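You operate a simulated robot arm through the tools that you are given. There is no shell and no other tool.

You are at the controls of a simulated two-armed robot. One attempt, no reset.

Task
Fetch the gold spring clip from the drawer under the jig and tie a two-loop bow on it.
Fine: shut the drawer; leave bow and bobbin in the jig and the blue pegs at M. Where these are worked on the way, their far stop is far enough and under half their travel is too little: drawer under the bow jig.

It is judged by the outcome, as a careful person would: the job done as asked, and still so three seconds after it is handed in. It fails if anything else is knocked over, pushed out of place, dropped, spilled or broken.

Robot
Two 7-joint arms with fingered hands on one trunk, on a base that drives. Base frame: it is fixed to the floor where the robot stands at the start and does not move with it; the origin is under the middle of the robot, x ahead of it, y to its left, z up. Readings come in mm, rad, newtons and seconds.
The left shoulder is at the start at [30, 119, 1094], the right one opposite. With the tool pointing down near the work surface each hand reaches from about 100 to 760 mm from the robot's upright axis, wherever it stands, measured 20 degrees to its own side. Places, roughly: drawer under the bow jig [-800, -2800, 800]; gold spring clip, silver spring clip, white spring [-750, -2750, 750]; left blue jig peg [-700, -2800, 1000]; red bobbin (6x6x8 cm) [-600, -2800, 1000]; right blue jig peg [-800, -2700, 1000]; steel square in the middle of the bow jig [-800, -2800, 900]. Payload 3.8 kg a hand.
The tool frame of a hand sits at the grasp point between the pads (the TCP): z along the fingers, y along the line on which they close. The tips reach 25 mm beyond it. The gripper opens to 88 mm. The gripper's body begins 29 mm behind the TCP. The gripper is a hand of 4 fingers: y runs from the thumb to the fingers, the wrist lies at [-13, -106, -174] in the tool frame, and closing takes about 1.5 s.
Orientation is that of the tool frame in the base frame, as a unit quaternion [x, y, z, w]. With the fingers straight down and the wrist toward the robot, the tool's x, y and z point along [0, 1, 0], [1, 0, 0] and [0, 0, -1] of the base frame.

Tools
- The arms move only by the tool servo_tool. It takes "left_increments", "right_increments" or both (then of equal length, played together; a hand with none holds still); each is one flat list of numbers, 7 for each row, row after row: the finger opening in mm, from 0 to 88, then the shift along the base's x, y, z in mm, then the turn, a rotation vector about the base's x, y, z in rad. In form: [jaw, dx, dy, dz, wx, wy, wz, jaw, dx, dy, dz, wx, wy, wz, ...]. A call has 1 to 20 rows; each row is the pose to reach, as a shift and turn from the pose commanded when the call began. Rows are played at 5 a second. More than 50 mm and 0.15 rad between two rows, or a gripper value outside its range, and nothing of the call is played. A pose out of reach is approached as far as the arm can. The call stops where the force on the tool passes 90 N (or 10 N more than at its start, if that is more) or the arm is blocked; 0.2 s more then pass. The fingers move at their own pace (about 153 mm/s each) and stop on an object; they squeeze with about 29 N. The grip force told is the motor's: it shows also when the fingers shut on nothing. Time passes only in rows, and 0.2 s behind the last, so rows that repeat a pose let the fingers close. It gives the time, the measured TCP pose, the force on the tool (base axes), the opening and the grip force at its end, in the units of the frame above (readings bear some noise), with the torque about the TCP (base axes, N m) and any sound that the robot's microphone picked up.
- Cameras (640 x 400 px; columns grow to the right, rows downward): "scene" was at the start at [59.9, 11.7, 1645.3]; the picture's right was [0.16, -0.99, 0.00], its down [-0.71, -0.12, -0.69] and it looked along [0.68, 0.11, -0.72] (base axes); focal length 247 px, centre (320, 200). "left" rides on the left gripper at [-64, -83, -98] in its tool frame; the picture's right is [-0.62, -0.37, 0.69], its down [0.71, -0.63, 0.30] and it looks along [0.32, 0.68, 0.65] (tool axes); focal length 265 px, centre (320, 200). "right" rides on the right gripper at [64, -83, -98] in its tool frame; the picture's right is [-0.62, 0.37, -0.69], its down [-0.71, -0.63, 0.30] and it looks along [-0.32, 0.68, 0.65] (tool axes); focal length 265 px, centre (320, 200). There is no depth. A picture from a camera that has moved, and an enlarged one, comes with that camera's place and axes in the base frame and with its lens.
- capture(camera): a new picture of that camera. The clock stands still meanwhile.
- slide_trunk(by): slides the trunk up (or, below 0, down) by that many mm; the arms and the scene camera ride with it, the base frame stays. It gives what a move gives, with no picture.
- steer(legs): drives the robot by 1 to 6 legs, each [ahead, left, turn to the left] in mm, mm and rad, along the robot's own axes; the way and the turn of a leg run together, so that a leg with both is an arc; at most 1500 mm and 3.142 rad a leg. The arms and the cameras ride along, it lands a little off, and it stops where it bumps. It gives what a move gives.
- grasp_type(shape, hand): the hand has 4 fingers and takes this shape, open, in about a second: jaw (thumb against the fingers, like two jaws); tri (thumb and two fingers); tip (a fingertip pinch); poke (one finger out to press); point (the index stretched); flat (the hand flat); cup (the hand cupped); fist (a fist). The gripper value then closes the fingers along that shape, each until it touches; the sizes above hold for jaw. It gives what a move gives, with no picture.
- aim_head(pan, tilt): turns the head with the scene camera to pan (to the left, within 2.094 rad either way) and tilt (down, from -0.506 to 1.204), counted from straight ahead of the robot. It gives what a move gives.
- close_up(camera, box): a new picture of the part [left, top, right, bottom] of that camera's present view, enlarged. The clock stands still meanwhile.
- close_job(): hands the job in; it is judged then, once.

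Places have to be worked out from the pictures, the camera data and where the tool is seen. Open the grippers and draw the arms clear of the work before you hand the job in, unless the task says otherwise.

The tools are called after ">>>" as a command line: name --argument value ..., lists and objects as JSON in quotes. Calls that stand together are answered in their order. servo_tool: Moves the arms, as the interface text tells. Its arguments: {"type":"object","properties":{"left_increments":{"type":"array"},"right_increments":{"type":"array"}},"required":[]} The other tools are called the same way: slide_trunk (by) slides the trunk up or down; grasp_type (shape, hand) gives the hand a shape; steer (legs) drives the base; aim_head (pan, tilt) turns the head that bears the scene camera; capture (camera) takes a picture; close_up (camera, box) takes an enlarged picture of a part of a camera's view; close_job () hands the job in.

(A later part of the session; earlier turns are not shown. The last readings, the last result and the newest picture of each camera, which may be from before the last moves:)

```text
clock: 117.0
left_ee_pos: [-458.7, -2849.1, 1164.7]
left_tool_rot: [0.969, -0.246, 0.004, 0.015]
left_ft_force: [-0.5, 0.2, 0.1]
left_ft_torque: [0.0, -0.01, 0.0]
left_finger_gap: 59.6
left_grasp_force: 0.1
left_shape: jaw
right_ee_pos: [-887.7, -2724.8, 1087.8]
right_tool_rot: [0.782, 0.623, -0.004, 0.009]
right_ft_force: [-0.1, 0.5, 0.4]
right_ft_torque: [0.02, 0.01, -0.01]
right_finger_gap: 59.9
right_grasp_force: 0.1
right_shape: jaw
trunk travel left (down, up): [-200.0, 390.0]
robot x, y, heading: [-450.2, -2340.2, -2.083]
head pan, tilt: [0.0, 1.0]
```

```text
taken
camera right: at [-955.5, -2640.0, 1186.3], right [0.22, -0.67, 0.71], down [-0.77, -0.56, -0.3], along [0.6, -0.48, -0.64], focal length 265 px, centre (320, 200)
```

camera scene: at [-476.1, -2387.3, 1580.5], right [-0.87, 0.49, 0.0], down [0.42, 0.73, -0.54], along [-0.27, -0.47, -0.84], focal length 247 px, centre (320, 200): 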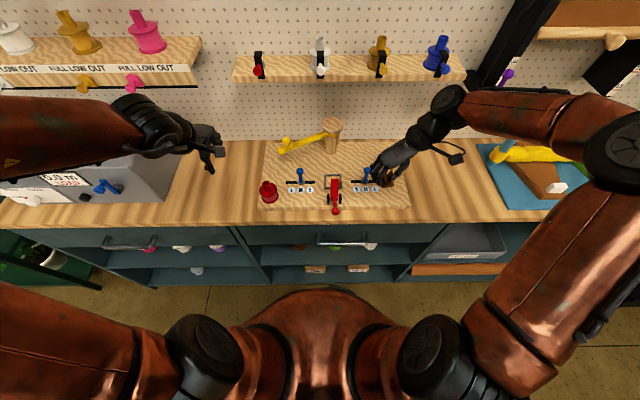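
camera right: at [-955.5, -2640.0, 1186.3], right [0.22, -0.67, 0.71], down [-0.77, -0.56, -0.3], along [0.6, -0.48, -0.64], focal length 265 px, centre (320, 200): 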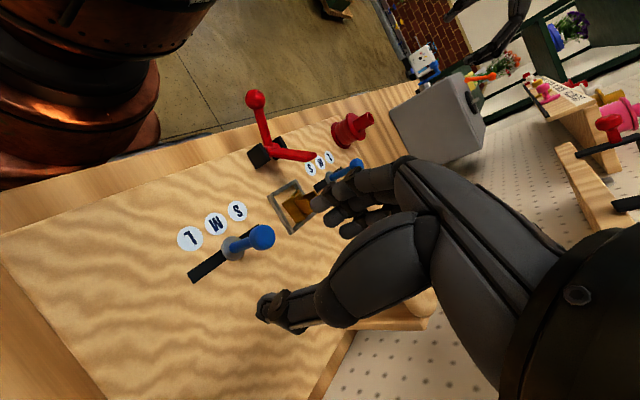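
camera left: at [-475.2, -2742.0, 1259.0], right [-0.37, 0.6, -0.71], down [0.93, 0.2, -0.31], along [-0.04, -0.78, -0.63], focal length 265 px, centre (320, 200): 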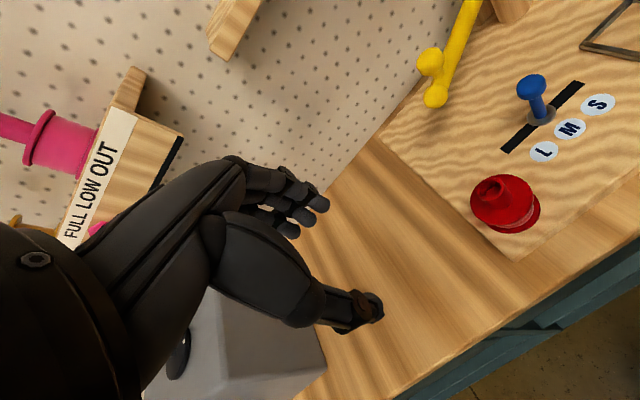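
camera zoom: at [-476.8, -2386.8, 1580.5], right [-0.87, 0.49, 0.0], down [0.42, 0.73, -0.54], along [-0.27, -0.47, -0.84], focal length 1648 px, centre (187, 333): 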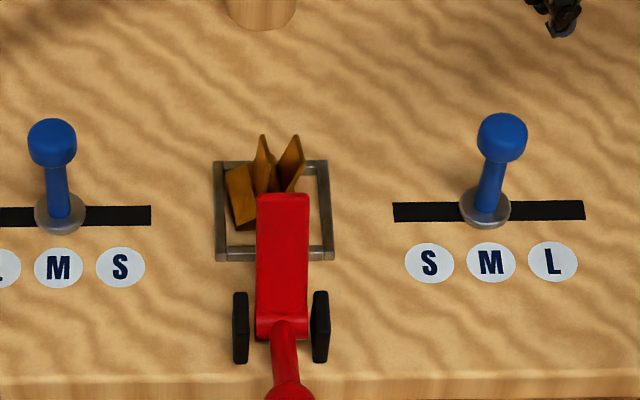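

The clip stands upright in the frame, a little left of centre. I zoom with the hand camera to judge its seating.

>>> close_up --camera "right" --box '[230, 140, 350, 250]'

>>> close_up --camera "left" --box '[400, 0, 640, 150]'

```text
3.64 times, centred on (290, 195) of right
camera zoom: at [-955.5, -2640.0, 1186.3], right [0.22, -0.67, 0.71], down [-0.77, -0.56, -0.3], along [0.6, -0.48, -0.64], focal length 965 px, centre (429, 218)
```

zoom: 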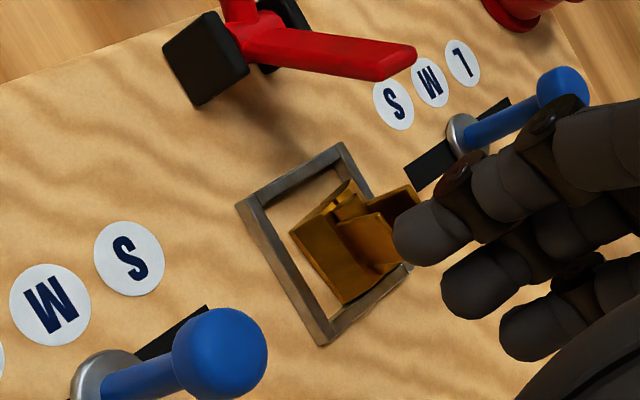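

```text
2.67 times, centred on (520, 75) of left
camera zoom: at [-475.7, -2741.6, 1259.1], right [-0.37, 0.6, -0.71], down [0.93, 0.2, -0.31], along [-0.04, -0.78, -0.63], focal length 708 px, centre (-213, 533)
```

zoom: 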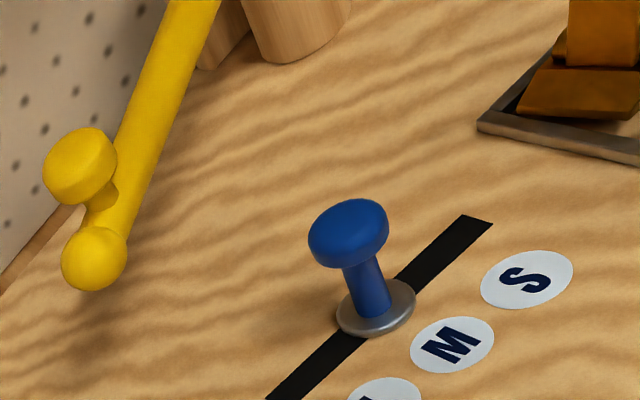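

The clip stands upright inside the frame. Next is the yellow arm: I enlarge it and its knob to get the geometry before touching it.

>>> close_up --camera "scene" --box '[265, 105, 355, 165]'

>>> close_up --camera "left" --box '[390, 0, 560, 120]'

```text
6.67 times, centred on (310, 135) of scene
camera zoom: at [-476.8, -2386.8, 1580.5], right [-0.87, 0.49, 0.0], down [0.42, 0.73, -0.54], along [-0.27, -0.47, -0.84], focal length 1648 px, centre (387, 633)
```

zoom: 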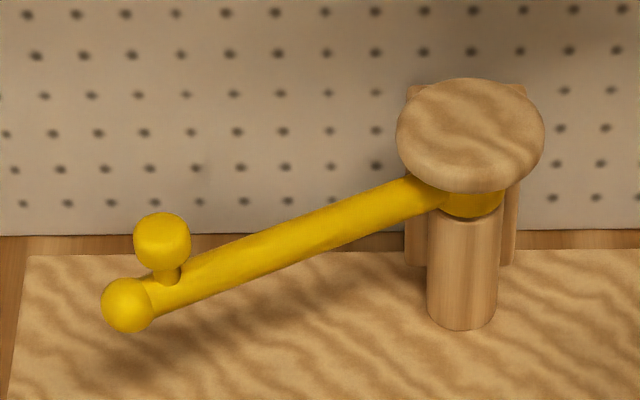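

```text
3.33 times, centred on (475, 60) of left
camera zoom: at [-475.7, -2741.6, 1259.1], right [-0.37, 0.6, -0.71], down [0.93, 0.2, -0.31], along [-0.04, -0.78, -0.63], focal length 885 px, centre (-197, 667)
```

zoom: 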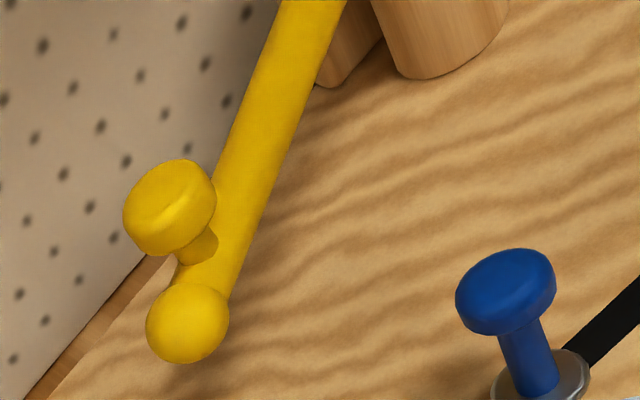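

Triangulating scene and left camera: knob disc centre ≈(Fw 2862, R -879, z 1046), arm centre z≈1015, pivot post ≈(2955, -735), so the arm sits ~57° left with a radius of ~171 at the knob. I bring the right hand above the knob, yawed to ~45°, jaws open.

>>> servo_tool --right_increments '[60, 10, -8, 25, 0, 0, -0.1, 60, 40, -32, 50, 0, 0, -0.22, 60, 70, -60, 55, 0, 0, -0.34, 60, 100, -87, 55, 0, 0, -0.46, 60, 130, -114, 55, 0, 0, -0.58, 60, 160, -140, 55, 0, 0, -0.7, 60, 190, -166, 55, 0, 0, -0.82, 60, 210, -183, 55, 0, 0, -0.94, 60, 223, -194, 55, 0, 0, -1.06, 60, 223, -194, 55, 0, 0, -1.08]'

>>> capture --camera "right"

>>> capture --camera "scene"

```text
clock: 119.2
left_ee_pos: [-458.4, -2848.1, 1164.3]
left_tool_rot: [0.969, -0.246, 0.004, 0.015]
left_ft_force: [-0.3, -0.4, -0.1]
left_ft_torque: [-0.01, -0.02, 0.0]
left_finger_gap: 59.9
left_grasp_force: 0.0
left_shape: jaw
right_ee_pos: [-664.1, -2917.2, 1143.8]
right_tool_rot: [0.991, 0.132, -0.007, 0.005]
right_ft_force: [0.0, 1.0, 0.2]
right_ft_torque: [-0.02, -0.04, -0.01]
right_finger_gap: 59.8
right_grasp_force: 0.1
right_shape: jaw
trunk travel left (down, up): [-200.0, 390.0]
robot x, y, heading: [-452.2, -2343.0, -2.087]
head pan, tilt: [0.0, 1.0]
```

```text
taken
camera right: at [-622.5, -2819.2, 1240.9], right [-0.49, -0.51, 0.71], down [-0.86, 0.42, -0.3], along [-0.14, -0.75, -0.64], focal length 265 px, centre (320, 200)
```

right: 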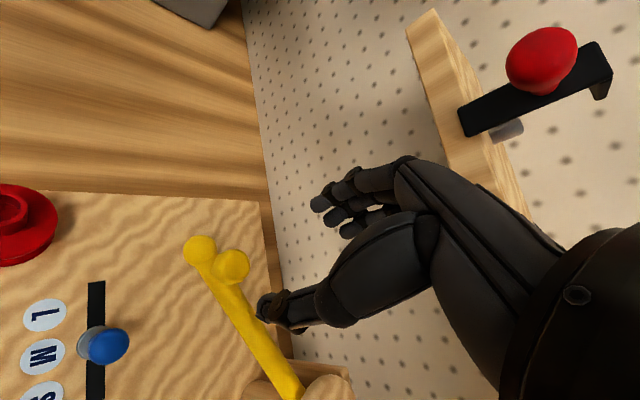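

```text
taken
camera scene: at [-476.5, -2387.2, 1580.5], right [-0.87, 0.49, 0.0], down [0.42, 0.73, -0.54], along [-0.27, -0.47, -0.84], focal length 247 px, centre (320, 200)
```

scene: 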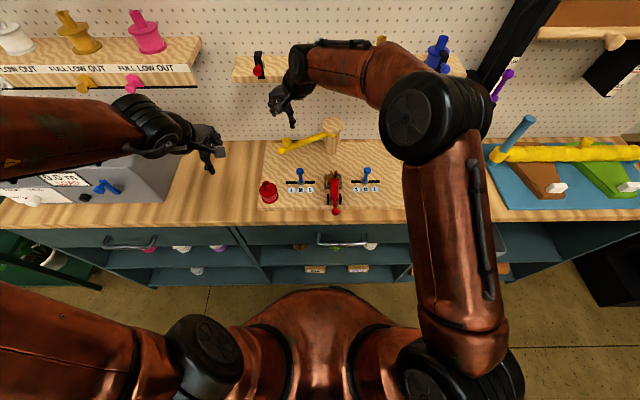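

The hand camera puts the knob at (-660, -2916), right under the TCP. I descend around the knob to z≈1074, keeping the tips above the arm.

>>> servo_tool --right_increments '[60, 1, 0, -20, 0, 0, 0, 60, 2, 0, -40, 0, 0, 0, 60, 2, 0, -55, 0, 0, 0, 60, 2, 0, -70, 0, 0, 0, 60, 2, 0, -70, 0, 0, 0]'

>>> close_up --camera "right" --box '[180, 150, 400, 350]'

>>> close_up --camera "scene" --box '[255, 80, 345, 170]'

```text
clock: 120.4
left_ee_pos: [-457.0, -2847.9, 1164.3]
left_tool_rot: [0.969, -0.246, 0.004, 0.014]
left_ft_force: [0.8, 0.1, 0.5]
left_ft_torque: [0.02, -0.04, 0.0]
left_finger_gap: 59.7
left_grasp_force: 0.1
left_shape: jaw
right_ee_pos: [-660.4, -2917.7, 1073.5]
right_tool_rot: [0.991, 0.132, -0.007, 0.005]
right_ft_force: [0.7, 0.6, 0.1]
right_ft_torque: [0.02, -0.01, -0.02]
right_finger_gap: 59.8
right_grasp_force: 0.1
right_shape: jaw
trunk travel left (down, up): [-200.0, 390.0]
robot x, y, heading: [-451.9, -2339.7, -2.085]
head pan, tilt: [0.0, 1.0]
```

```text
2.00 times, centred on (290, 250) of right
camera zoom: at [-620.7, -2819.0, 1170.4], right [-0.49, -0.51, 0.7], down [-0.86, 0.42, -0.3], along [-0.14, -0.75, -0.64], focal length 531 px, centre (380, 100)
```

zoom: 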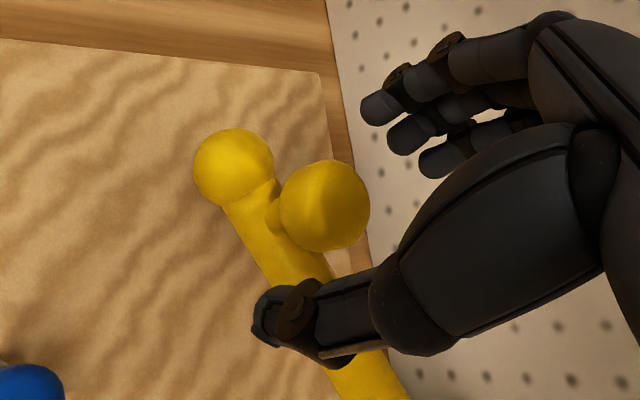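

```text
4.44 times, centred on (300, 125) of scene
camera zoom: at [-475.9, -2387.2, 1580.5], right [-0.87, 0.49, 0.0], down [0.42, 0.73, -0.54], along [-0.27, -0.47, -0.84], focal length 1099 px, centre (409, 533)
```

zoom: 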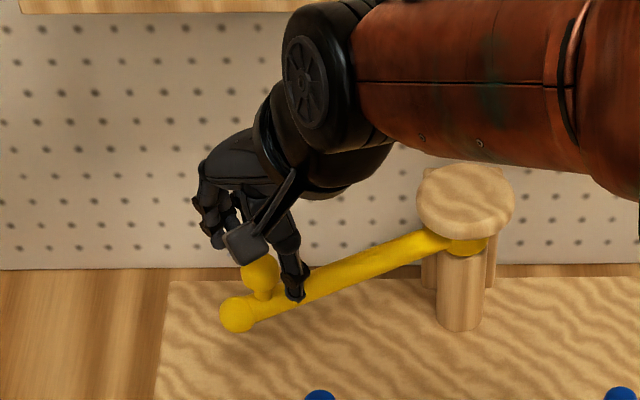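

The knob is centred between thumb and fingers. I close on it.

>>> servo_tool --right_increments '[40, 0, 0, 0, 0, 0, 0, 25, 0, 0, 0, 0, 0, 0, 5, 0, 0, 0, 0, 0, 0, 5, 0, 0, 0, 0, 0, 0, 5, 0, 0, 0, 0, 0, 0, 5, 0, 0, 0, 0, 0, 0]'

>>> close_up --camera "right" --box '[180, 150, 400, 350]'

```text
clock: 121.8
left_ee_pos: [-459.9, -2846.6, 1163.1]
left_tool_rot: [0.969, -0.247, 0.004, 0.015]
left_ft_force: [0.1, -0.1, -0.3]
left_ft_torque: [0.0, -0.03, 0.05]
left_finger_gap: 59.8
left_grasp_force: 0.0
left_shape: jaw
right_ee_pos: [-662.2, -2917.2, 1072.9]
right_tool_rot: [0.991, 0.132, -0.008, 0.005]
right_ft_force: [-2.0, 4.6, 0.0]
right_ft_torque: [0.11, -0.02, -0.06]
right_finger_gap: 12.8
right_grasp_force: 29.2
right_shape: jaw
trunk travel left (down, up): [-200.0, 390.0]
robot x, y, heading: [-451.3, -2342.1, -2.083]
head pan, tilt: [0.0, 1.0]
```

```text
2.00 times, centred on (290, 250) of right
camera zoom: at [-621.2, -2818.4, 1170.5], right [-0.49, -0.51, 0.7], down [-0.86, 0.42, -0.3], along [-0.14, -0.75, -0.64], focal length 531 px, centre (380, 100)
```

zoom: 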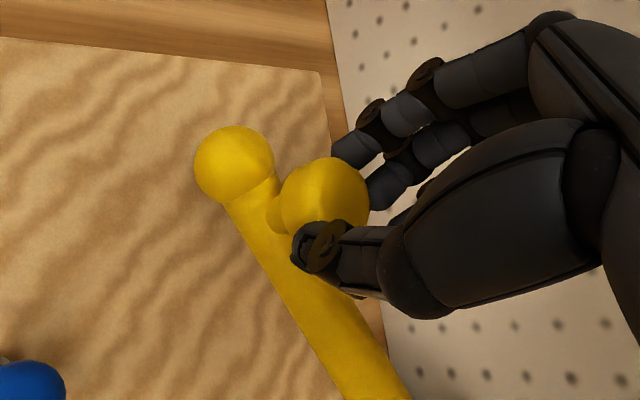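

The hand holds the knob. I swing the arm the first 20° along its arc and read the forces and sounds.

>>> servo_tool --right_increments '[5, -1.5, 15, 0, 0, 0, 0, 5, -4.4, 30, 0, 0, 0, 0, 5, -8.6, 44.5, 0, 0, 0, 0, 5, -14.1, 58.7, 0, 0, 0, 0, 5, -14.1, 58.7, 0, 0, 0, 0]'

>>> capture --camera "scene"

>>> close_up --camera "right" --box '[180, 150, 400, 350]'

```text
clock: 123.0
left_ee_pos: [-455.4, -2846.8, 1164.3]
left_tool_rot: [0.969, -0.247, 0.004, 0.014]
left_ft_force: [-0.1, 0.1, -0.2]
left_ft_torque: [-0.01, -0.01, 0.0]
left_finger_gap: 59.9
left_grasp_force: 0.1
left_shape: jaw
right_ee_pos: [-672.6, -2858.4, 1074.0]
right_tool_rot: [0.991, 0.133, -0.007, 0.004]
right_ft_force: [12.8, 3.5, -6.4]
right_ft_torque: [-0.02, -0.37, 0.16]
right_finger_gap: 11.8
right_grasp_force: 28.6
right_shape: jaw
trunk travel left (down, up): [-200.0, 390.0]
robot x, y, heading: [-448.5, -2344.7, -2.087]
head pan, tilt: [0.0, 1.0]
```

```text
taken
camera scene: at [-473.5, -2387.5, 1580.5], right [-0.87, 0.49, 0.0], down [0.41, 0.73, -0.54], along [-0.27, -0.47, -0.84], focal length 247 px, centre (320, 200)
```

scene: 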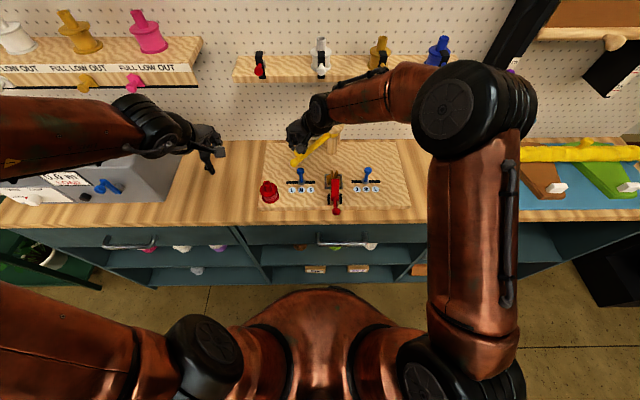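

```text
2.00 times, centred on (290, 250) of right
camera zoom: at [-631.9, -2760.6, 1170.9], right [-0.49, -0.51, 0.7], down [-0.86, 0.42, -0.3], along [-0.14, -0.75, -0.65], focal length 531 px, centre (380, 100)
```

zoom: 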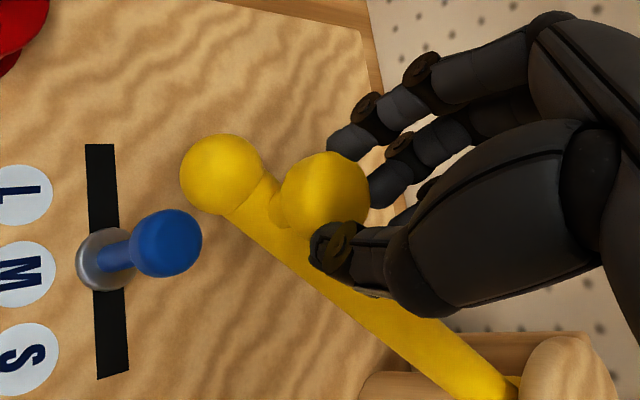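

The arm follows smoothly (≈13 N, no sound, no ribbon visible yet). I continue the swing past the centre.

>>> servo_tool --right_increments '[5, -6.7, 13.9, 0, 0, 0, 0, 5, -14.5, 27.1, 0, 0, 0, 0, 5, -23.5, 39.6, 0, 0, 0, 0, 5, -33.5, 51.3, 0, 0, 0, 0, 5, -44.5, 62, 0, 0, 0, 0, 5, -56.4, 71.9, 0, 0, 0, 0, 5, -69, 80.5, 0, 0, 0, 0, 5, -82.4, 88.1, 0, 0, 0, 0, 5, -96.5, 94.5, 0, 0, 0, 0, 5, -111, 99.6, 0, 0, 0, 0]'

>>> close_up --camera "scene" --box '[240, 90, 430, 225]'

>>> capture --camera "right"

```text
clock: 125.2
left_ee_pos: [-457.8, -2846.4, 1163.8]
left_tool_rot: [0.969, -0.246, 0.004, 0.015]
left_ft_force: [0.9, -0.3, -0.1]
left_ft_torque: [-0.01, -0.01, 0.01]
left_finger_gap: 59.7
left_grasp_force: 0.0
left_shape: jaw
right_ee_pos: [-787.7, -2759.6, 1072.1]
right_tool_rot: [0.991, 0.131, -0.006, 0.004]
right_ft_force: [-0.9, 0.3, 1.1]
right_ft_torque: [-0.01, 0.0, 0.0]
right_finger_gap: 9.2
right_grasp_force: 28.8
right_shape: jaw
trunk travel left (down, up): [-200.0, 390.0]
robot x, y, heading: [-451.9, -2345.6, -2.088]
head pan, tilt: [0.0, 1.0]
```

```text
2.96 times, centred on (335, 158) of scene
camera zoom: at [-476.7, -2387.2, 1580.5], right [-0.87, 0.49, 0.0], down [0.42, 0.73, -0.54], along [-0.27, -0.47, -0.84], focal length 732 px, centre (276, 326)
```

zoom: 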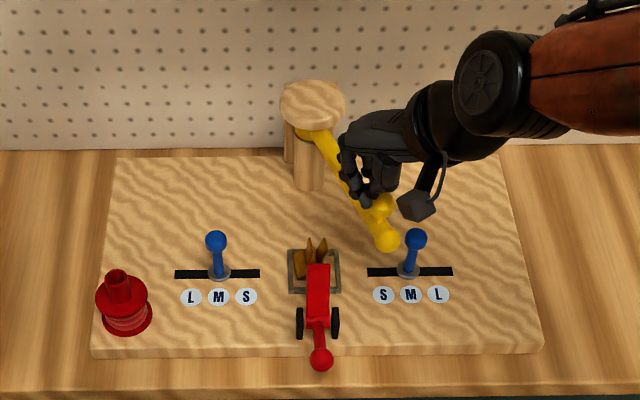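

```text
taken
camera right: at [-746.9, -2660.9, 1169.7], right [-0.49, -0.51, 0.7], down [-0.86, 0.42, -0.3], along [-0.14, -0.75, -0.64], focal length 265 px, centre (320, 200)
```

right: 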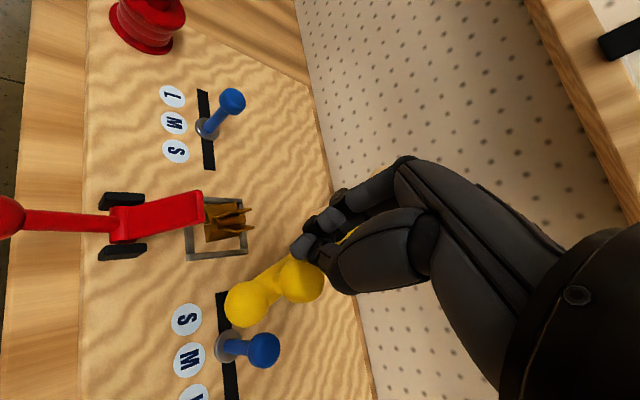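

The knob slipped out of the pinch, but the arm is already past centre (~-21°) and my closed fingers are on the knob's left side. I push it on along the arc toward its right stop.

>>> servo_tool --right_increments '[5, -15.2, 3.6, 0, 0, 0, 0, 5, -30.3, 5.8, 0, 0, 0, 0, 5, -45.5, 6.6, 0, 0, 0, 0, 5, -60.9, 6.3, 0, 0, 0, 0, 5, -75.9, 4.4, 0, 0, 0, 0, 5, -91, 1.5, 0, 0, 0, 0, 5, -105.6, -3, 0, 0, 0, 0, 5, -119.7, -8.5, 0, 0, 0, 0]'

>>> close_up --camera "scene" --box '[240, 90, 430, 225]'

>>> capture --camera "right"

```text
clock: 127.0
left_ee_pos: [-453.3, -2848.0, 1163.1]
left_tool_rot: [0.97, -0.244, 0.003, 0.014]
left_ft_force: [0.9, 0.1, 0.3]
left_ft_torque: [0.02, 0.0, 0.03]
left_finger_gap: 59.6
left_grasp_force: 0.1
left_shape: jaw
right_ee_pos: [-899.7, -2771.3, 1073.9]
right_tool_rot: [0.991, 0.136, -0.006, 0.004]
right_ft_force: [21.4, -12.6, 3.2]
right_ft_torque: [-0.27, -0.39, 0.43]
right_finger_gap: 10.6
right_grasp_force: 29.1
right_shape: jaw
trunk travel left (down, up): [-200.0, 390.0]
robot x, y, heading: [-453.3, -2342.4, -2.086]
head pan, tilt: [0.0, 1.0]
```

```text
2.96 times, centred on (335, 158) of scene
camera zoom: at [-470.9, -2389.1, 1580.6], right [-0.87, 0.49, 0.0], down [0.41, 0.73, -0.54], along [-0.27, -0.47, -0.84], focal length 732 px, centre (276, 326)
```

zoom: 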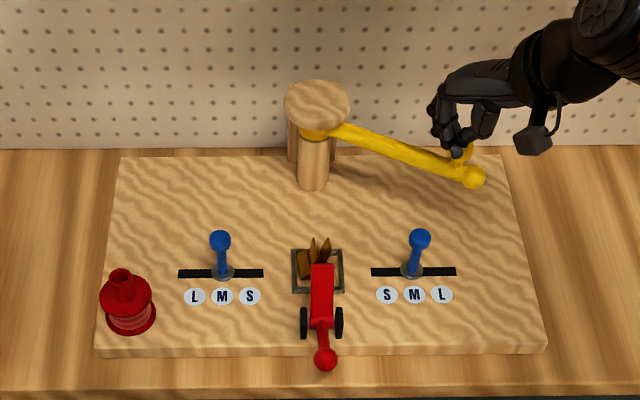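

```text
taken
camera right: at [-859.0, -2672.0, 1171.6], right [-0.49, -0.51, 0.7], down [-0.86, 0.41, -0.3], along [-0.14, -0.75, -0.65], focal length 265 px, centre (320, 200)
```

right: 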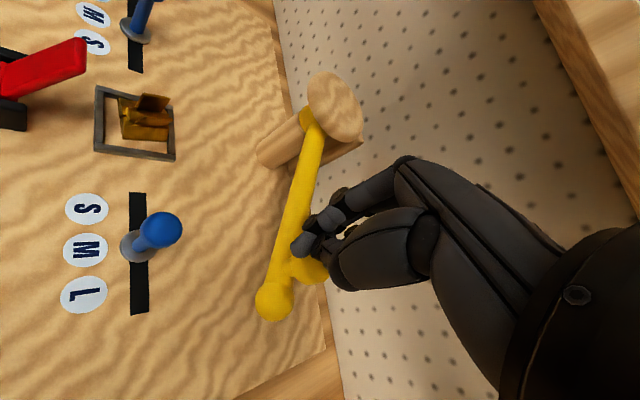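

The arm is at its right stop (~-59°, 25 N). I inspect pegs, clip and bobbin for any ribbon laid so far.

>>> close_up --camera "scene" --box '[260, 140, 410, 220]'

>>> close_up --camera "right" --box '[0, 0, 340, 340]'

>>> capture --camera "left"

```text
4.27 times, centred on (335, 180) of scene
camera zoom: at [-470.9, -2389.1, 1580.6], right [-0.87, 0.49, 0.0], down [0.41, 0.73, -0.54], along [-0.27, -0.47, -0.84], focal length 1055 px, centre (256, 285)
```

zoom: 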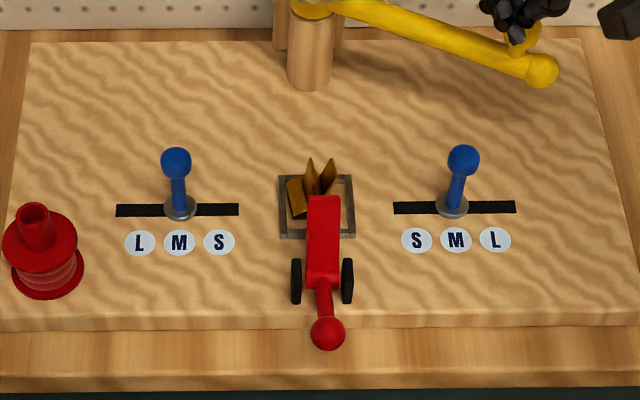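

```text
1.18 times, centred on (170, 170) of right
camera zoom: at [-859.0, -2672.0, 1171.6], right [-0.49, -0.51, 0.7], down [-0.86, 0.41, -0.3], along [-0.14, -0.75, -0.65], focal length 312 px, centre (496, 235)
```

zoom: 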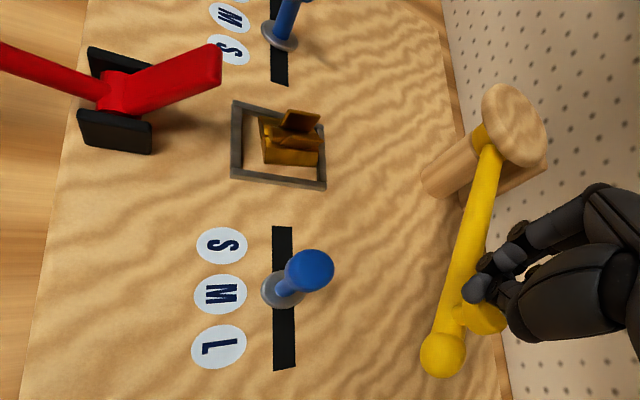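

```text
taken
camera left: at [-470.6, -2743.5, 1258.5], right [-0.37, 0.6, -0.71], down [0.93, 0.21, -0.31], along [-0.04, -0.77, -0.63], focal length 265 px, centre (320, 200)
```

left: 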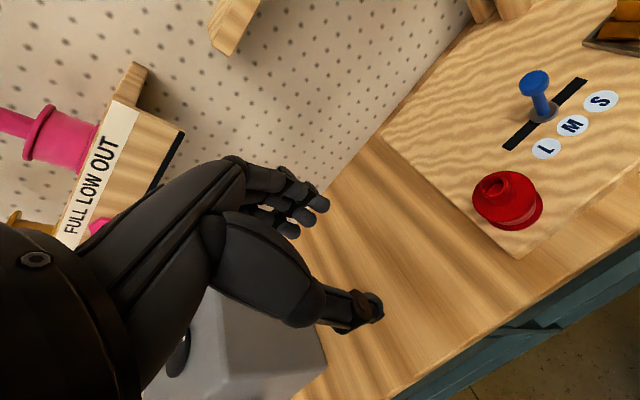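

No ribbon appears from this swing with the clamp open. I'll bring the arm back to its left rest: lift over the knob to its far-right side first.

>>> servo_tool --right_increments '[5, 5, 0, 0, 0, 0, 0, 5, 6, 0, 25, 0, 0, 0, 5, 6, 0, 60, 0, 0, 0, 5, -15, -10, 65, 0, 0, 0, 5, -38, -20, 65, 0, 0, 0, 5, -54, -30, 60, 0, 0, 0, 5, -54, -30, 30, 0, 0, 0, 5, -54, -30, 2, 0, 0, 0, 5, -54, -30, 2, 0, 0, 0]'

>>> capture --camera "right"

>>> close_up --camera "scene" --box '[300, 80, 460, 190]'

```text
clock: 129.0
left_ee_pos: [-457.4, -2848.5, 1165.6]
left_tool_rot: [0.969, -0.246, 0.004, 0.014]
left_ft_force: [-0.3, 0.2, -0.4]
left_ft_torque: [0.03, -0.03, 0.01]
left_finger_gap: 59.6
left_grasp_force: 0.1
left_shape: jaw
right_ee_pos: [-959.4, -2797.7, 1076.3]
right_tool_rot: [0.991, 0.132, -0.007, 0.005]
right_ft_force: [-0.6, 0.4, 0.3]
right_ft_torque: [0.02, -0.03, 0.01]
right_finger_gap: 8.3
right_grasp_force: 29.4
right_shape: jaw
trunk travel left (down, up): [-200.0, 390.0]
robot x, y, heading: [-455.5, -2341.7, -2.085]
head pan, tilt: [0.0, 1.0]
```

```text
taken
camera right: at [-919.4, -2700.2, 1173.4], right [-0.49, -0.51, 0.71], down [-0.86, 0.42, -0.3], along [-0.14, -0.75, -0.64], focal length 265 px, centre (320, 200)
```

right: 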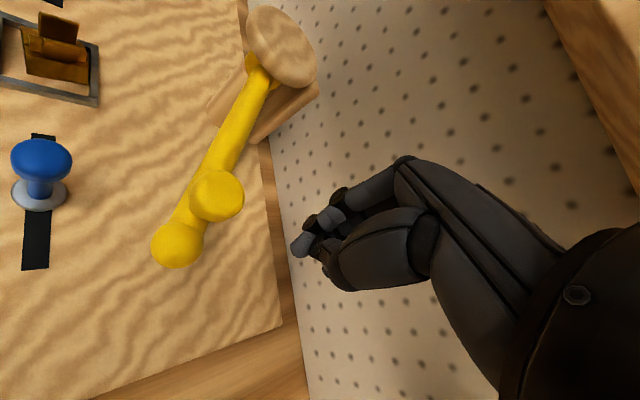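

```text
3.64 times, centred on (380, 135) of scene
camera zoom: at [-475.6, -2387.3, 1580.5], right [-0.87, 0.49, 0.0], down [0.42, 0.73, -0.54], along [-0.27, -0.47, -0.84], focal length 899 px, centre (102, 436)
```

zoom: 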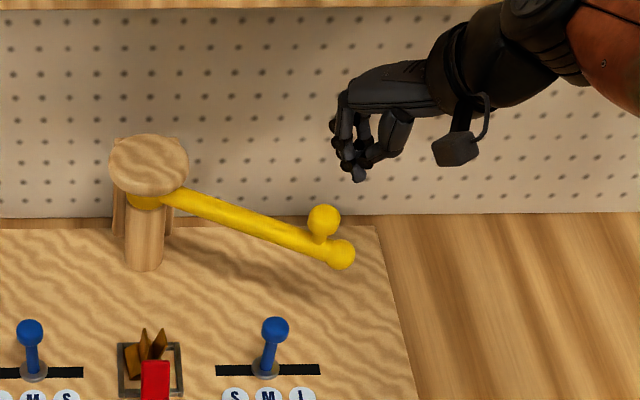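

The knob is at θ≈-57° (stops look symmetric at ±57°), and my closed hand is on its far side. I push it back along the arc toward the left, first half now.

>>> servo_tool --right_increments '[5, 22.2, 7.9, -3, 0, 0, 0, 5, 37.5, 17.8, -3, 0, 0, 0, 5, 53.6, 26.1, -3, 0, 0, 0, 5, 70.7, 32.6, -3, 0, 0, 0, 5, 88.3, 37.3, -3, 0, 0, 0, 5, 106.2, 40.3, -3, 0, 0, 0, 5, 124.5, 41.3, -3, 0, 0, 0, 5, 142.6, 40.4, -3, 0, 0, 0, 5, 160.6, 37.5, -3, 0, 0, 0, 5, 178.2, 32.9, -3, 0, 0, 0]'

>>> close_up --camera "scene" --box '[240, 90, 430, 225]'

>>> capture --camera "right"

```text
clock: 131.2
left_ee_pos: [-457.9, -2848.1, 1164.0]
left_tool_rot: [0.969, -0.246, 0.005, 0.015]
left_ft_force: [0.2, 0.0, -0.3]
left_ft_torque: [0.02, -0.02, -0.01]
left_finger_gap: 59.6
left_grasp_force: 0.0
left_shape: jaw
right_ee_pos: [-781.6, -2765.3, 1072.7]
right_tool_rot: [0.991, 0.131, -0.007, 0.004]
right_ft_force: [0.7, -0.7, 0.7]
right_ft_torque: [-0.01, -0.03, 0.02]
right_finger_gap: 8.8
right_grasp_force: 29.1
right_shape: jaw
trunk travel left (down, up): [-200.0, 390.0]
robot x, y, heading: [-450.5, -2341.7, -2.089]
head pan, tilt: [0.0, 1.0]
```

```text
2.96 times, centred on (335, 158) of scene
camera zoom: at [-475.6, -2387.6, 1580.5], right [-0.87, 0.49, 0.0], down [0.42, 0.73, -0.54], along [-0.27, -0.47, -0.84], focal length 732 px, centre (276, 326)
```

zoom: 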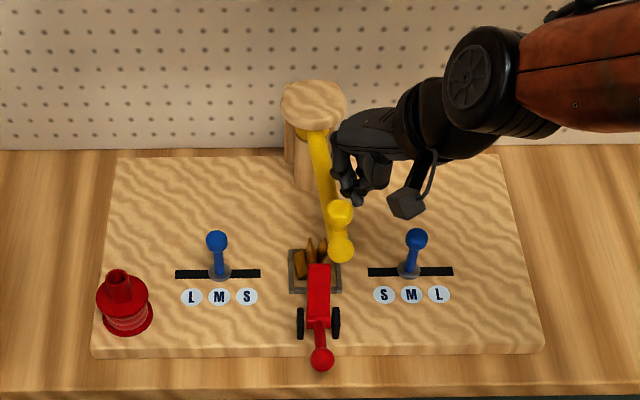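

```text
taken
camera right: at [-740.9, -2666.7, 1169.9], right [-0.49, -0.51, 0.71], down [-0.86, 0.42, -0.3], along [-0.14, -0.75, -0.64], focal length 265 px, centre (320, 200)
```

right: 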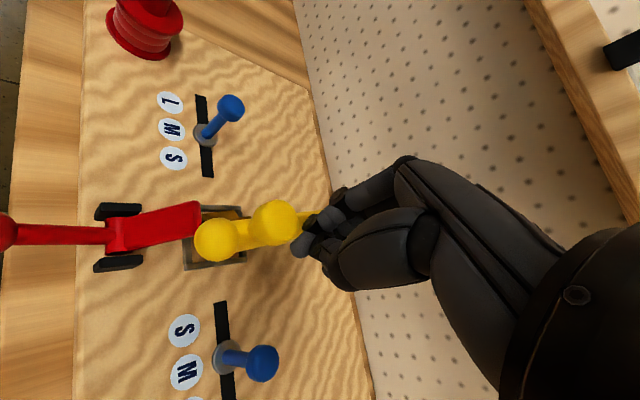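

The arm is at centre and follows the push. I continue the second half to the left stop.

>>> servo_tool --right_increments '[5, 17, -6.6, 0, 0, 0, 0, 5, 33.3, -14.8, 0, 0, 0, 0, 5, 48.6, -24.8, 0, 0, 0, 0, 5, 62.8, -36.1, 0, 0, 0, 0, 5, 75.6, -49, 0, 0, 0, 0, 5, 87.2, -63.1, 0, 0, 0, 0, 5, 97.1, -78.4, 0, 0, 0, 0, 5, 105.4, -94.6, 0, 0, 0, 0, 5, 111.9, -111.6, 0, 0, 0, 0, 5, 116.7, -129.2, 0, 0, 0, 0, 5, 118.8, -141.1, 0, 0, 0, 0]'

>>> close_up --camera "scene" --box '[240, 90, 430, 225]'

>>> capture --camera "right"

```text
clock: 133.6
left_ee_pos: [-459.7, -2841.0, 1166.9]
left_tool_rot: [0.969, -0.246, 0.005, 0.017]
left_ft_force: [-1.0, -0.2, 0.7]
left_ft_torque: [-0.01, 0.03, 0.0]
left_finger_gap: 59.7
left_grasp_force: 0.0
left_shape: jaw
right_ee_pos: [-664.3, -2899.0, 1077.2]
right_tool_rot: [0.991, 0.131, -0.007, 0.006]
right_ft_force: [-8.6, 32.4, 18.5]
right_ft_torque: [0.46, 0.19, -0.11]
right_finger_gap: 8.8
right_grasp_force: 29.1
right_shape: jaw
trunk travel left (down, up): [-200.0, 390.0]
robot x, y, heading: [-453.5, -2345.6, -2.088]
head pan, tilt: [0.0, 1.0]
```

```text
2.96 times, centred on (335, 158) of scene
camera zoom: at [-477.1, -2378.8, 1580.9], right [-0.87, 0.5, 0.0], down [0.42, 0.73, -0.54], along [-0.27, -0.47, -0.84], focal length 732 px, centre (276, 326)
```

zoom: 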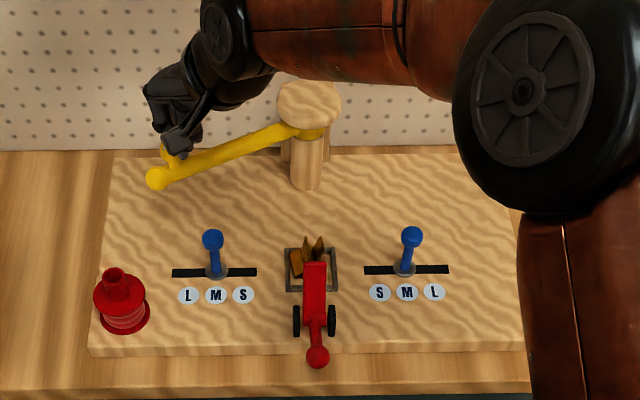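

```text
taken
camera right: at [-624.1, -2800.3, 1173.3], right [-0.49, -0.51, 0.71], down [-0.86, 0.42, -0.3], along [-0.14, -0.75, -0.64], focal length 265 px, centre (320, 200)
```

right: 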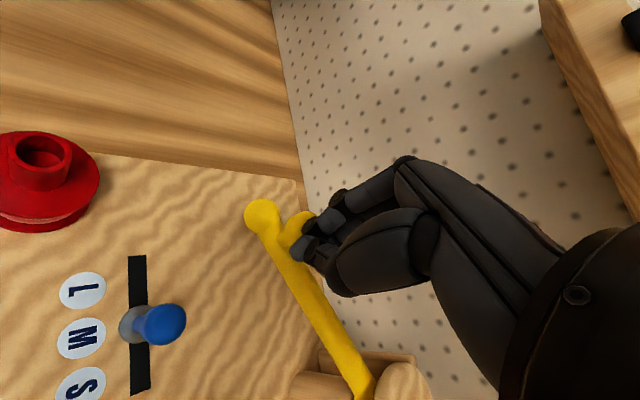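

Both swings left no ribbon with the clamp open, so the clamp evidently comes first. The arm is back at its left stop. I lift off the knob and bring the right hand, yawed straight, to the robot side of the red ball handle.

>>> servo_tool --right_increments '[5, -4, 8, 0, 0, 0, 0, 5, -4, 10, 25, 0, 0, 0, 5, -4, 12, 55, 0, 0, -0.1, 5, -3, 45, 60, 0, 0, -0.2, 5, -2, 80, 60, 0, 0, -0.3, 5, -1, 115, 60, 0, 0, -0.4, 5, 1, 150, 60, 0, 0, -0.5, 5, 2, 185, 60, 0, 0, -0.6, 5, 3, 220, 60, 0, 0, -0.7, 5, 4, 250, 60, 0, 0, -0.785, 5, 5, 278, 60, 0, 0, -0.785]'

>>> capture --camera "right"

>>> close_up --camera "scene" --box '[240, 90, 430, 225]'

```text
clock: 136.0
left_ee_pos: [-457.3, -2847.6, 1165.6]
left_tool_rot: [0.969, -0.246, 0.004, 0.015]
left_ft_force: [-0.4, 0.2, -0.2]
left_ft_torque: [-0.05, 0.01, -0.02]
left_finger_gap: 59.6
left_grasp_force: 0.0
left_shape: jaw
right_ee_pos: [-659.5, -2627.1, 1133.0]
right_tool_rot: [0.966, -0.258, -0.009, 0.003]
right_ft_force: [0.5, 0.2, 0.6]
right_ft_torque: [-0.03, 0.01, -0.01]
right_finger_gap: 8.9
right_grasp_force: 29.3
right_shape: jaw
trunk travel left (down, up): [-200.0, 390.0]
robot x, y, heading: [-447.3, -2344.1, -2.088]
head pan, tilt: [0.0, 1.0]
```

```text
taken
camera right: at [-559.9, -2586.3, 1229.7], right [-0.71, -0.01, 0.7], down [-0.31, 0.9, -0.3], along [-0.63, -0.43, -0.64], focal length 265 px, centre (320, 200)
```

right: 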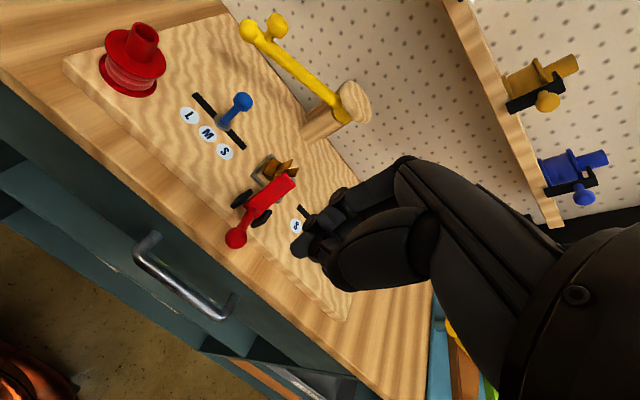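

```text
2.96 times, centred on (335, 158) of scene
camera zoom: at [-476.2, -2386.1, 1580.6], right [-0.87, 0.49, 0.0], down [0.42, 0.73, -0.54], along [-0.27, -0.47, -0.84], focal length 732 px, centre (276, 326)
```

zoom: 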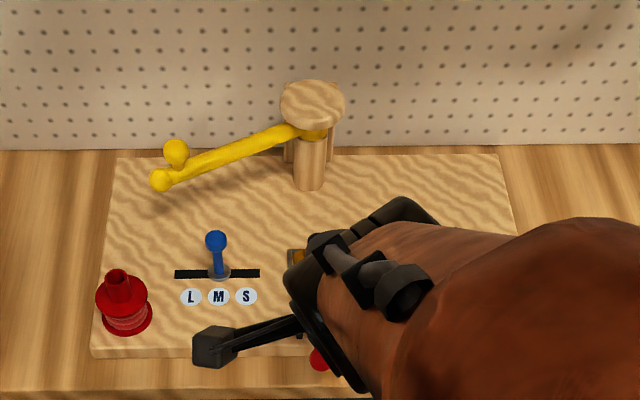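

The ball is at (2664, -734, 963) by the hand camera, ~58 mm ahead of my closed fingers. I lower to z≈985 behind it.

>>> servo_tool --right_increments '[0, 0, 0, -35, 0, 0, 0, 0, 0, 0, -75, 0, 0, 0, 0, 0, 0, -115, 0, 0, 0, 0, -1, 0, -148, 0, 0, 0, 0, -1, 0, -148, 0, 0, 0]'

>>> capture --camera "right"

>>> close_up --camera "scene" --box '[270, 110, 410, 240]'

```text
clock: 137.2
left_ee_pos: [-458.0, -2846.5, 1163.3]
left_tool_rot: [0.969, -0.246, 0.004, 0.014]
left_ft_force: [0.1, 0.5, -0.1]
left_ft_torque: [0.05, 0.01, 0.01]
left_finger_gap: 59.6
left_grasp_force: 0.1
left_shape: jaw
right_ee_pos: [-659.0, -2628.1, 984.4]
right_tool_rot: [0.966, -0.258, -0.008, 0.002]
right_ft_force: [0.0, 0.6, 0.5]
right_ft_torque: [0.0, 0.0, -0.02]
right_finger_gap: 8.7
right_grasp_force: 29.2
right_shape: jaw
trunk travel left (down, up): [-200.0, 390.0]
robot x, y, heading: [-454.5, -2343.3, -2.089]
head pan, tilt: [0.0, 1.0]
```

```text
taken
camera right: at [-560.9, -2587.2, 1081.1], right [-0.71, -0.01, 0.71], down [-0.31, 0.9, -0.3], along [-0.63, -0.43, -0.64], focal length 265 px, centre (320, 200)
```

right: 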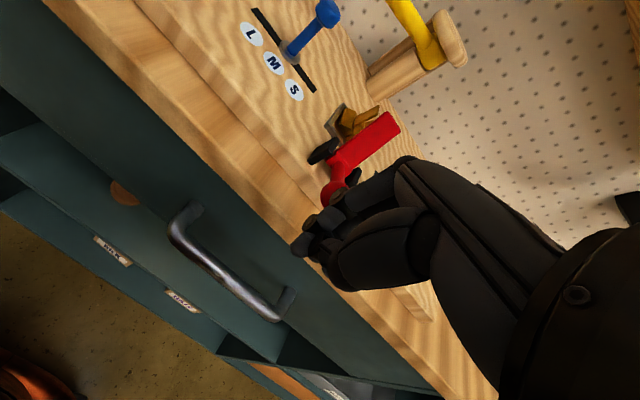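

```text
3.08 times, centred on (340, 175) of scene
camera zoom: at [-475.7, -2386.7, 1580.6], right [-0.87, 0.49, 0.0], down [0.42, 0.73, -0.54], along [-0.27, -0.47, -0.84], focal length 761 px, centre (258, 277)
```

zoom: 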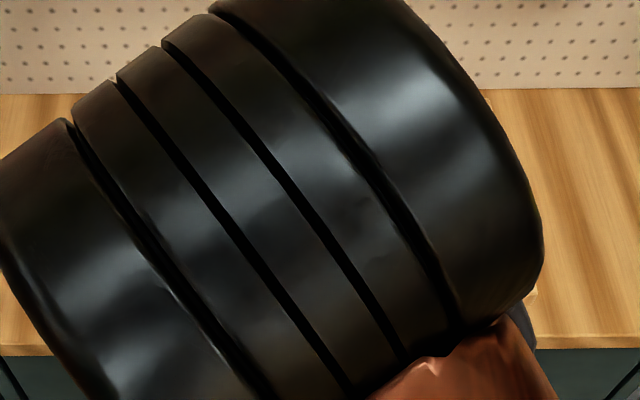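

The elbow now blocks the head view, but the hand camera shows the fingers right behind the red ball. I push forward 60 mm in small steps.

>>> servo_tool --right_increments '[0, -5, -8.7, 0, 0, 0, 0, 0, -10, -17.3, 0, 0, 0, 0, 0, -15, -26, 0, 0, 0, 0, 0, -20, -34.7, 0, 0, 0, 0, 0, -25, -43.3, 0, 0, 0, 0, 0, -30, -52, 0, 0, 0, 0, 0, -30, -52, 0, 0, 0, 0]'

>>> capture --camera "right"

>>> capture --camera "left"

```text
clock: 138.9
left_ee_pos: [-453.7, -2840.3, 1169.5]
left_tool_rot: [0.969, -0.247, 0.003, 0.019]
left_ft_force: [0.6, -0.1, 0.0]
left_ft_torque: [-0.01, 0.02, -0.02]
left_finger_gap: 59.5
left_grasp_force: 0.0
left_shape: jaw
right_ee_pos: [-679.9, -2662.3, 983.8]
right_tool_rot: [0.966, -0.257, -0.008, -0.01]
right_ft_force: [22.5, 43.7, 56.4]
right_ft_torque: [0.6, 0.09, -0.32]
right_finger_gap: 10.3
right_grasp_force: 29.2
right_shape: jaw
trunk travel left (down, up): [-200.0, 390.0]
robot x, y, heading: [-452.2, -2342.2, -2.086]
head pan, tilt: [0.0, 1.0]
stopped in row 7 (right hand): the force on the tool passed its limit at 92 N (the readings are from after the stop); the commanded pose is now the measured one
```

```text
taken
camera right: at [-582.7, -2624.0, 1083.1], right [-0.71, -0.03, 0.7], down [-0.31, 0.91, -0.28], along [-0.63, -0.42, -0.66], focal length 265 px, centre (320, 200)
```

right: 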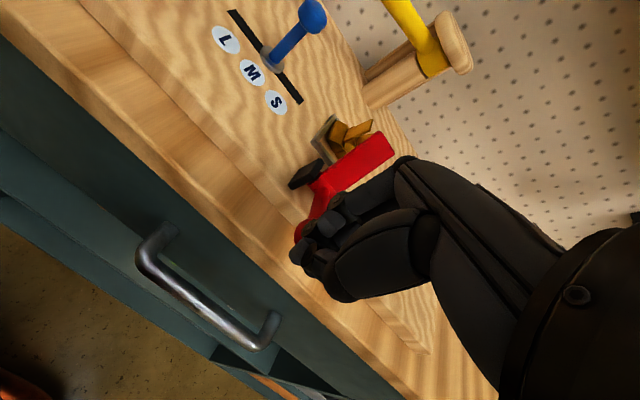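

```text
taken
camera left: at [-470.1, -2732.1, 1262.4], right [-0.37, 0.59, -0.72], down [0.93, 0.2, -0.31], along [-0.04, -0.78, -0.62], focal length 265 px, centre (320, 200)
```

left: 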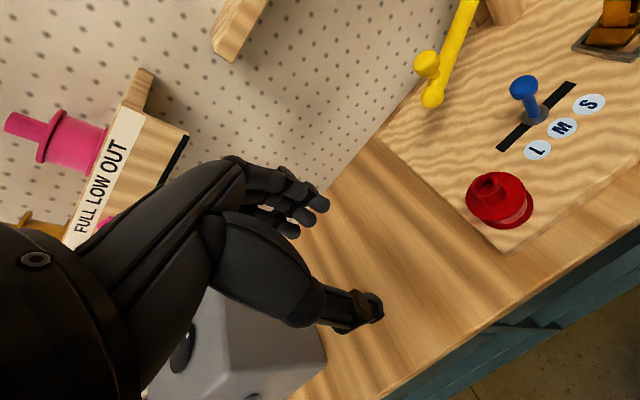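

The fingers' slanted backs rode up on the ball (56 N upward), so pushing won't work. Instead I'll grasp the ball from above with the jaws left/right of it and carry it along its arc. I back off, rise and yaw 90°.

>>> servo_tool --right_increments '[0, 8, 13, 0, 0, 0, 0, 0, 20, 35, 5, 0, 0, 0, 10, 20, 35, 45, 0, 0, 0.14, 20, 20, 35, 85, 0, 0, 0.28, 40, 16, 28, 100, 0, 0, 0.43, 60, 12, 20, 100, 0, 0, 0.57, 60, 8, 14, 100, 0, 0, 0.71, 60, 4, 8, 100, 0, 0, 0.85, 60, 0, 2, 100, 0, 0, 1.0, 60, -4, -2, 100, 0, 0, 1.14, 60, -7, -5, 100, 0, 0, 1.28, 60, -9, -7, 100, 0, 0, 1.42, 60, -9, -7, 100, 0, 0, 1.56]'

>>> capture --camera "right"

>>> capture --camera "scene"

```text
clock: 141.7
left_ee_pos: [-457.4, -2848.8, 1164.5]
left_tool_rot: [0.969, -0.246, 0.004, 0.014]
left_ft_force: [0.9, 0.5, -0.8]
left_ft_torque: [0.03, 0.0, 0.03]
left_finger_gap: 60.0
left_grasp_force: 0.1
left_shape: jaw
right_ee_pos: [-695.9, -2679.8, 1082.2]
right_tool_rot: [0.867, 0.497, -0.011, 0.001]
right_ft_force: [-0.7, -0.5, 0.2]
right_ft_torque: [0.03, -0.01, 0.02]
right_finger_gap: 59.7
right_grasp_force: 0.0
right_shape: jaw
trunk travel left (down, up): [-200.0, 390.0]
robot x, y, heading: [-447.7, -2342.1, -2.085]
head pan, tilt: [0.0, 1.0]
```

```text
taken
camera right: at [-733.9, -2580.9, 1179.7], right [0.02, -0.71, 0.7], down [-0.91, -0.3, -0.28], along [0.41, -0.63, -0.66], focal length 265 px, centre (320, 200)
```

right: 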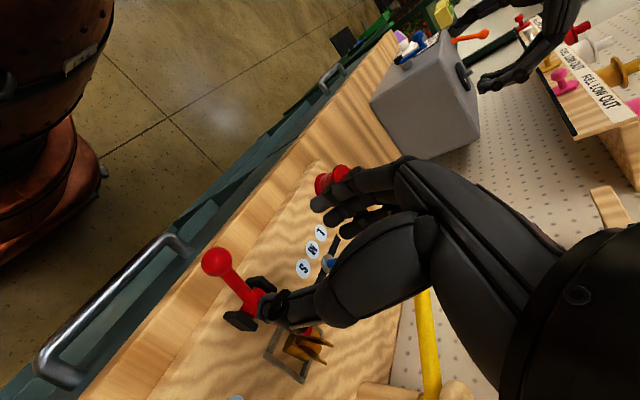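

```text
taken
camera scene: at [-475.9, -2386.8, 1580.5], right [-0.87, 0.49, 0.0], down [0.42, 0.73, -0.54], along [-0.27, -0.47, -0.84], focal length 247 px, centre (320, 200)
```

scene: 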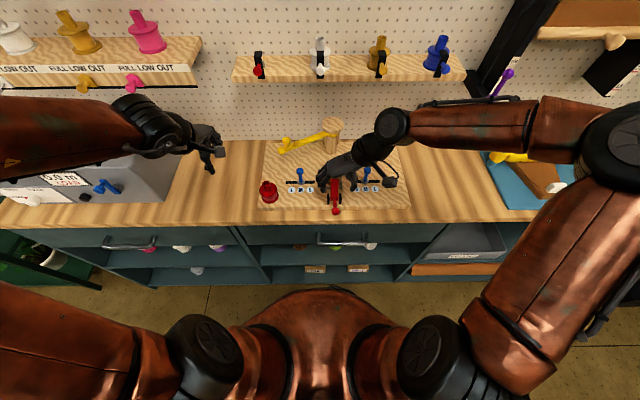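

The ball reads (-693, -2672) by the hand camera. I shift 8 mm back and descend so the open jaws straddle it.

>>> servo_tool --right_increments '[60, 2, 4, -25, 0, 0, 0, 60, 4, 7, -50, 0, 0, 0, 60, 4, 7, -75, 0, 0, 0, 60, 4, 7, -95, 0, 0, 0, 60, 4, 7, -104, 0, 0, 0, 60, 4, 7, -104, 0, 0, 0]'

>>> close_up --camera "right" --box '[180, 150, 400, 350]'

>>> close_up --camera "scene" --box '[290, 140, 390, 230]'

```text
clock: 143.1
left_ee_pos: [-456.7, -2847.3, 1164.8]
left_tool_rot: [0.969, -0.246, 0.005, 0.015]
left_ft_force: [-0.7, -0.2, 0.7]
left_ft_torque: [-0.01, -0.01, 0.0]
left_finger_gap: 59.8
left_grasp_force: 0.0
left_shape: jaw
right_ee_pos: [-691.6, -2673.8, 977.0]
right_tool_rot: [0.868, 0.496, -0.012, 0.001]
right_ft_force: [-0.4, 0.6, -0.2]
right_ft_torque: [0.01, 0.0, 0.0]
right_finger_gap: 59.4
right_grasp_force: 0.1
right_shape: jaw
trunk travel left (down, up): [-200.0, 390.0]
robot x, y, heading: [-449.4, -2341.3, -2.087]
head pan, tilt: [0.0, 1.0]
```

```text
2.00 times, centred on (290, 250) of right
camera zoom: at [-729.4, -2573.7, 1075.9], right [0.02, -0.71, 0.7], down [-0.91, -0.3, -0.28], along [0.41, -0.63, -0.66], focal length 531 px, centre (380, 100)
```

zoom: 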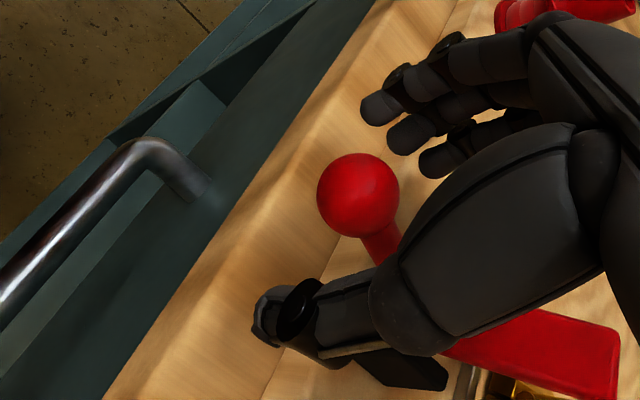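

```text
4.44 times, centred on (340, 185) of scene
camera zoom: at [-475.5, -2386.5, 1580.5], right [-0.87, 0.49, 0.0], down [0.42, 0.73, -0.54], along [-0.27, -0.47, -0.84], focal length 1099 px, centre (231, 267)
```

zoom: 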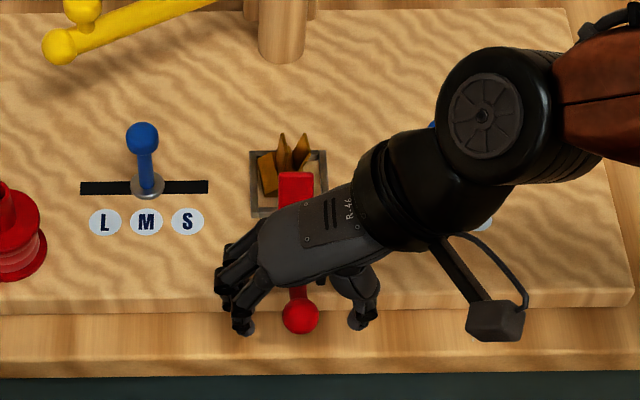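

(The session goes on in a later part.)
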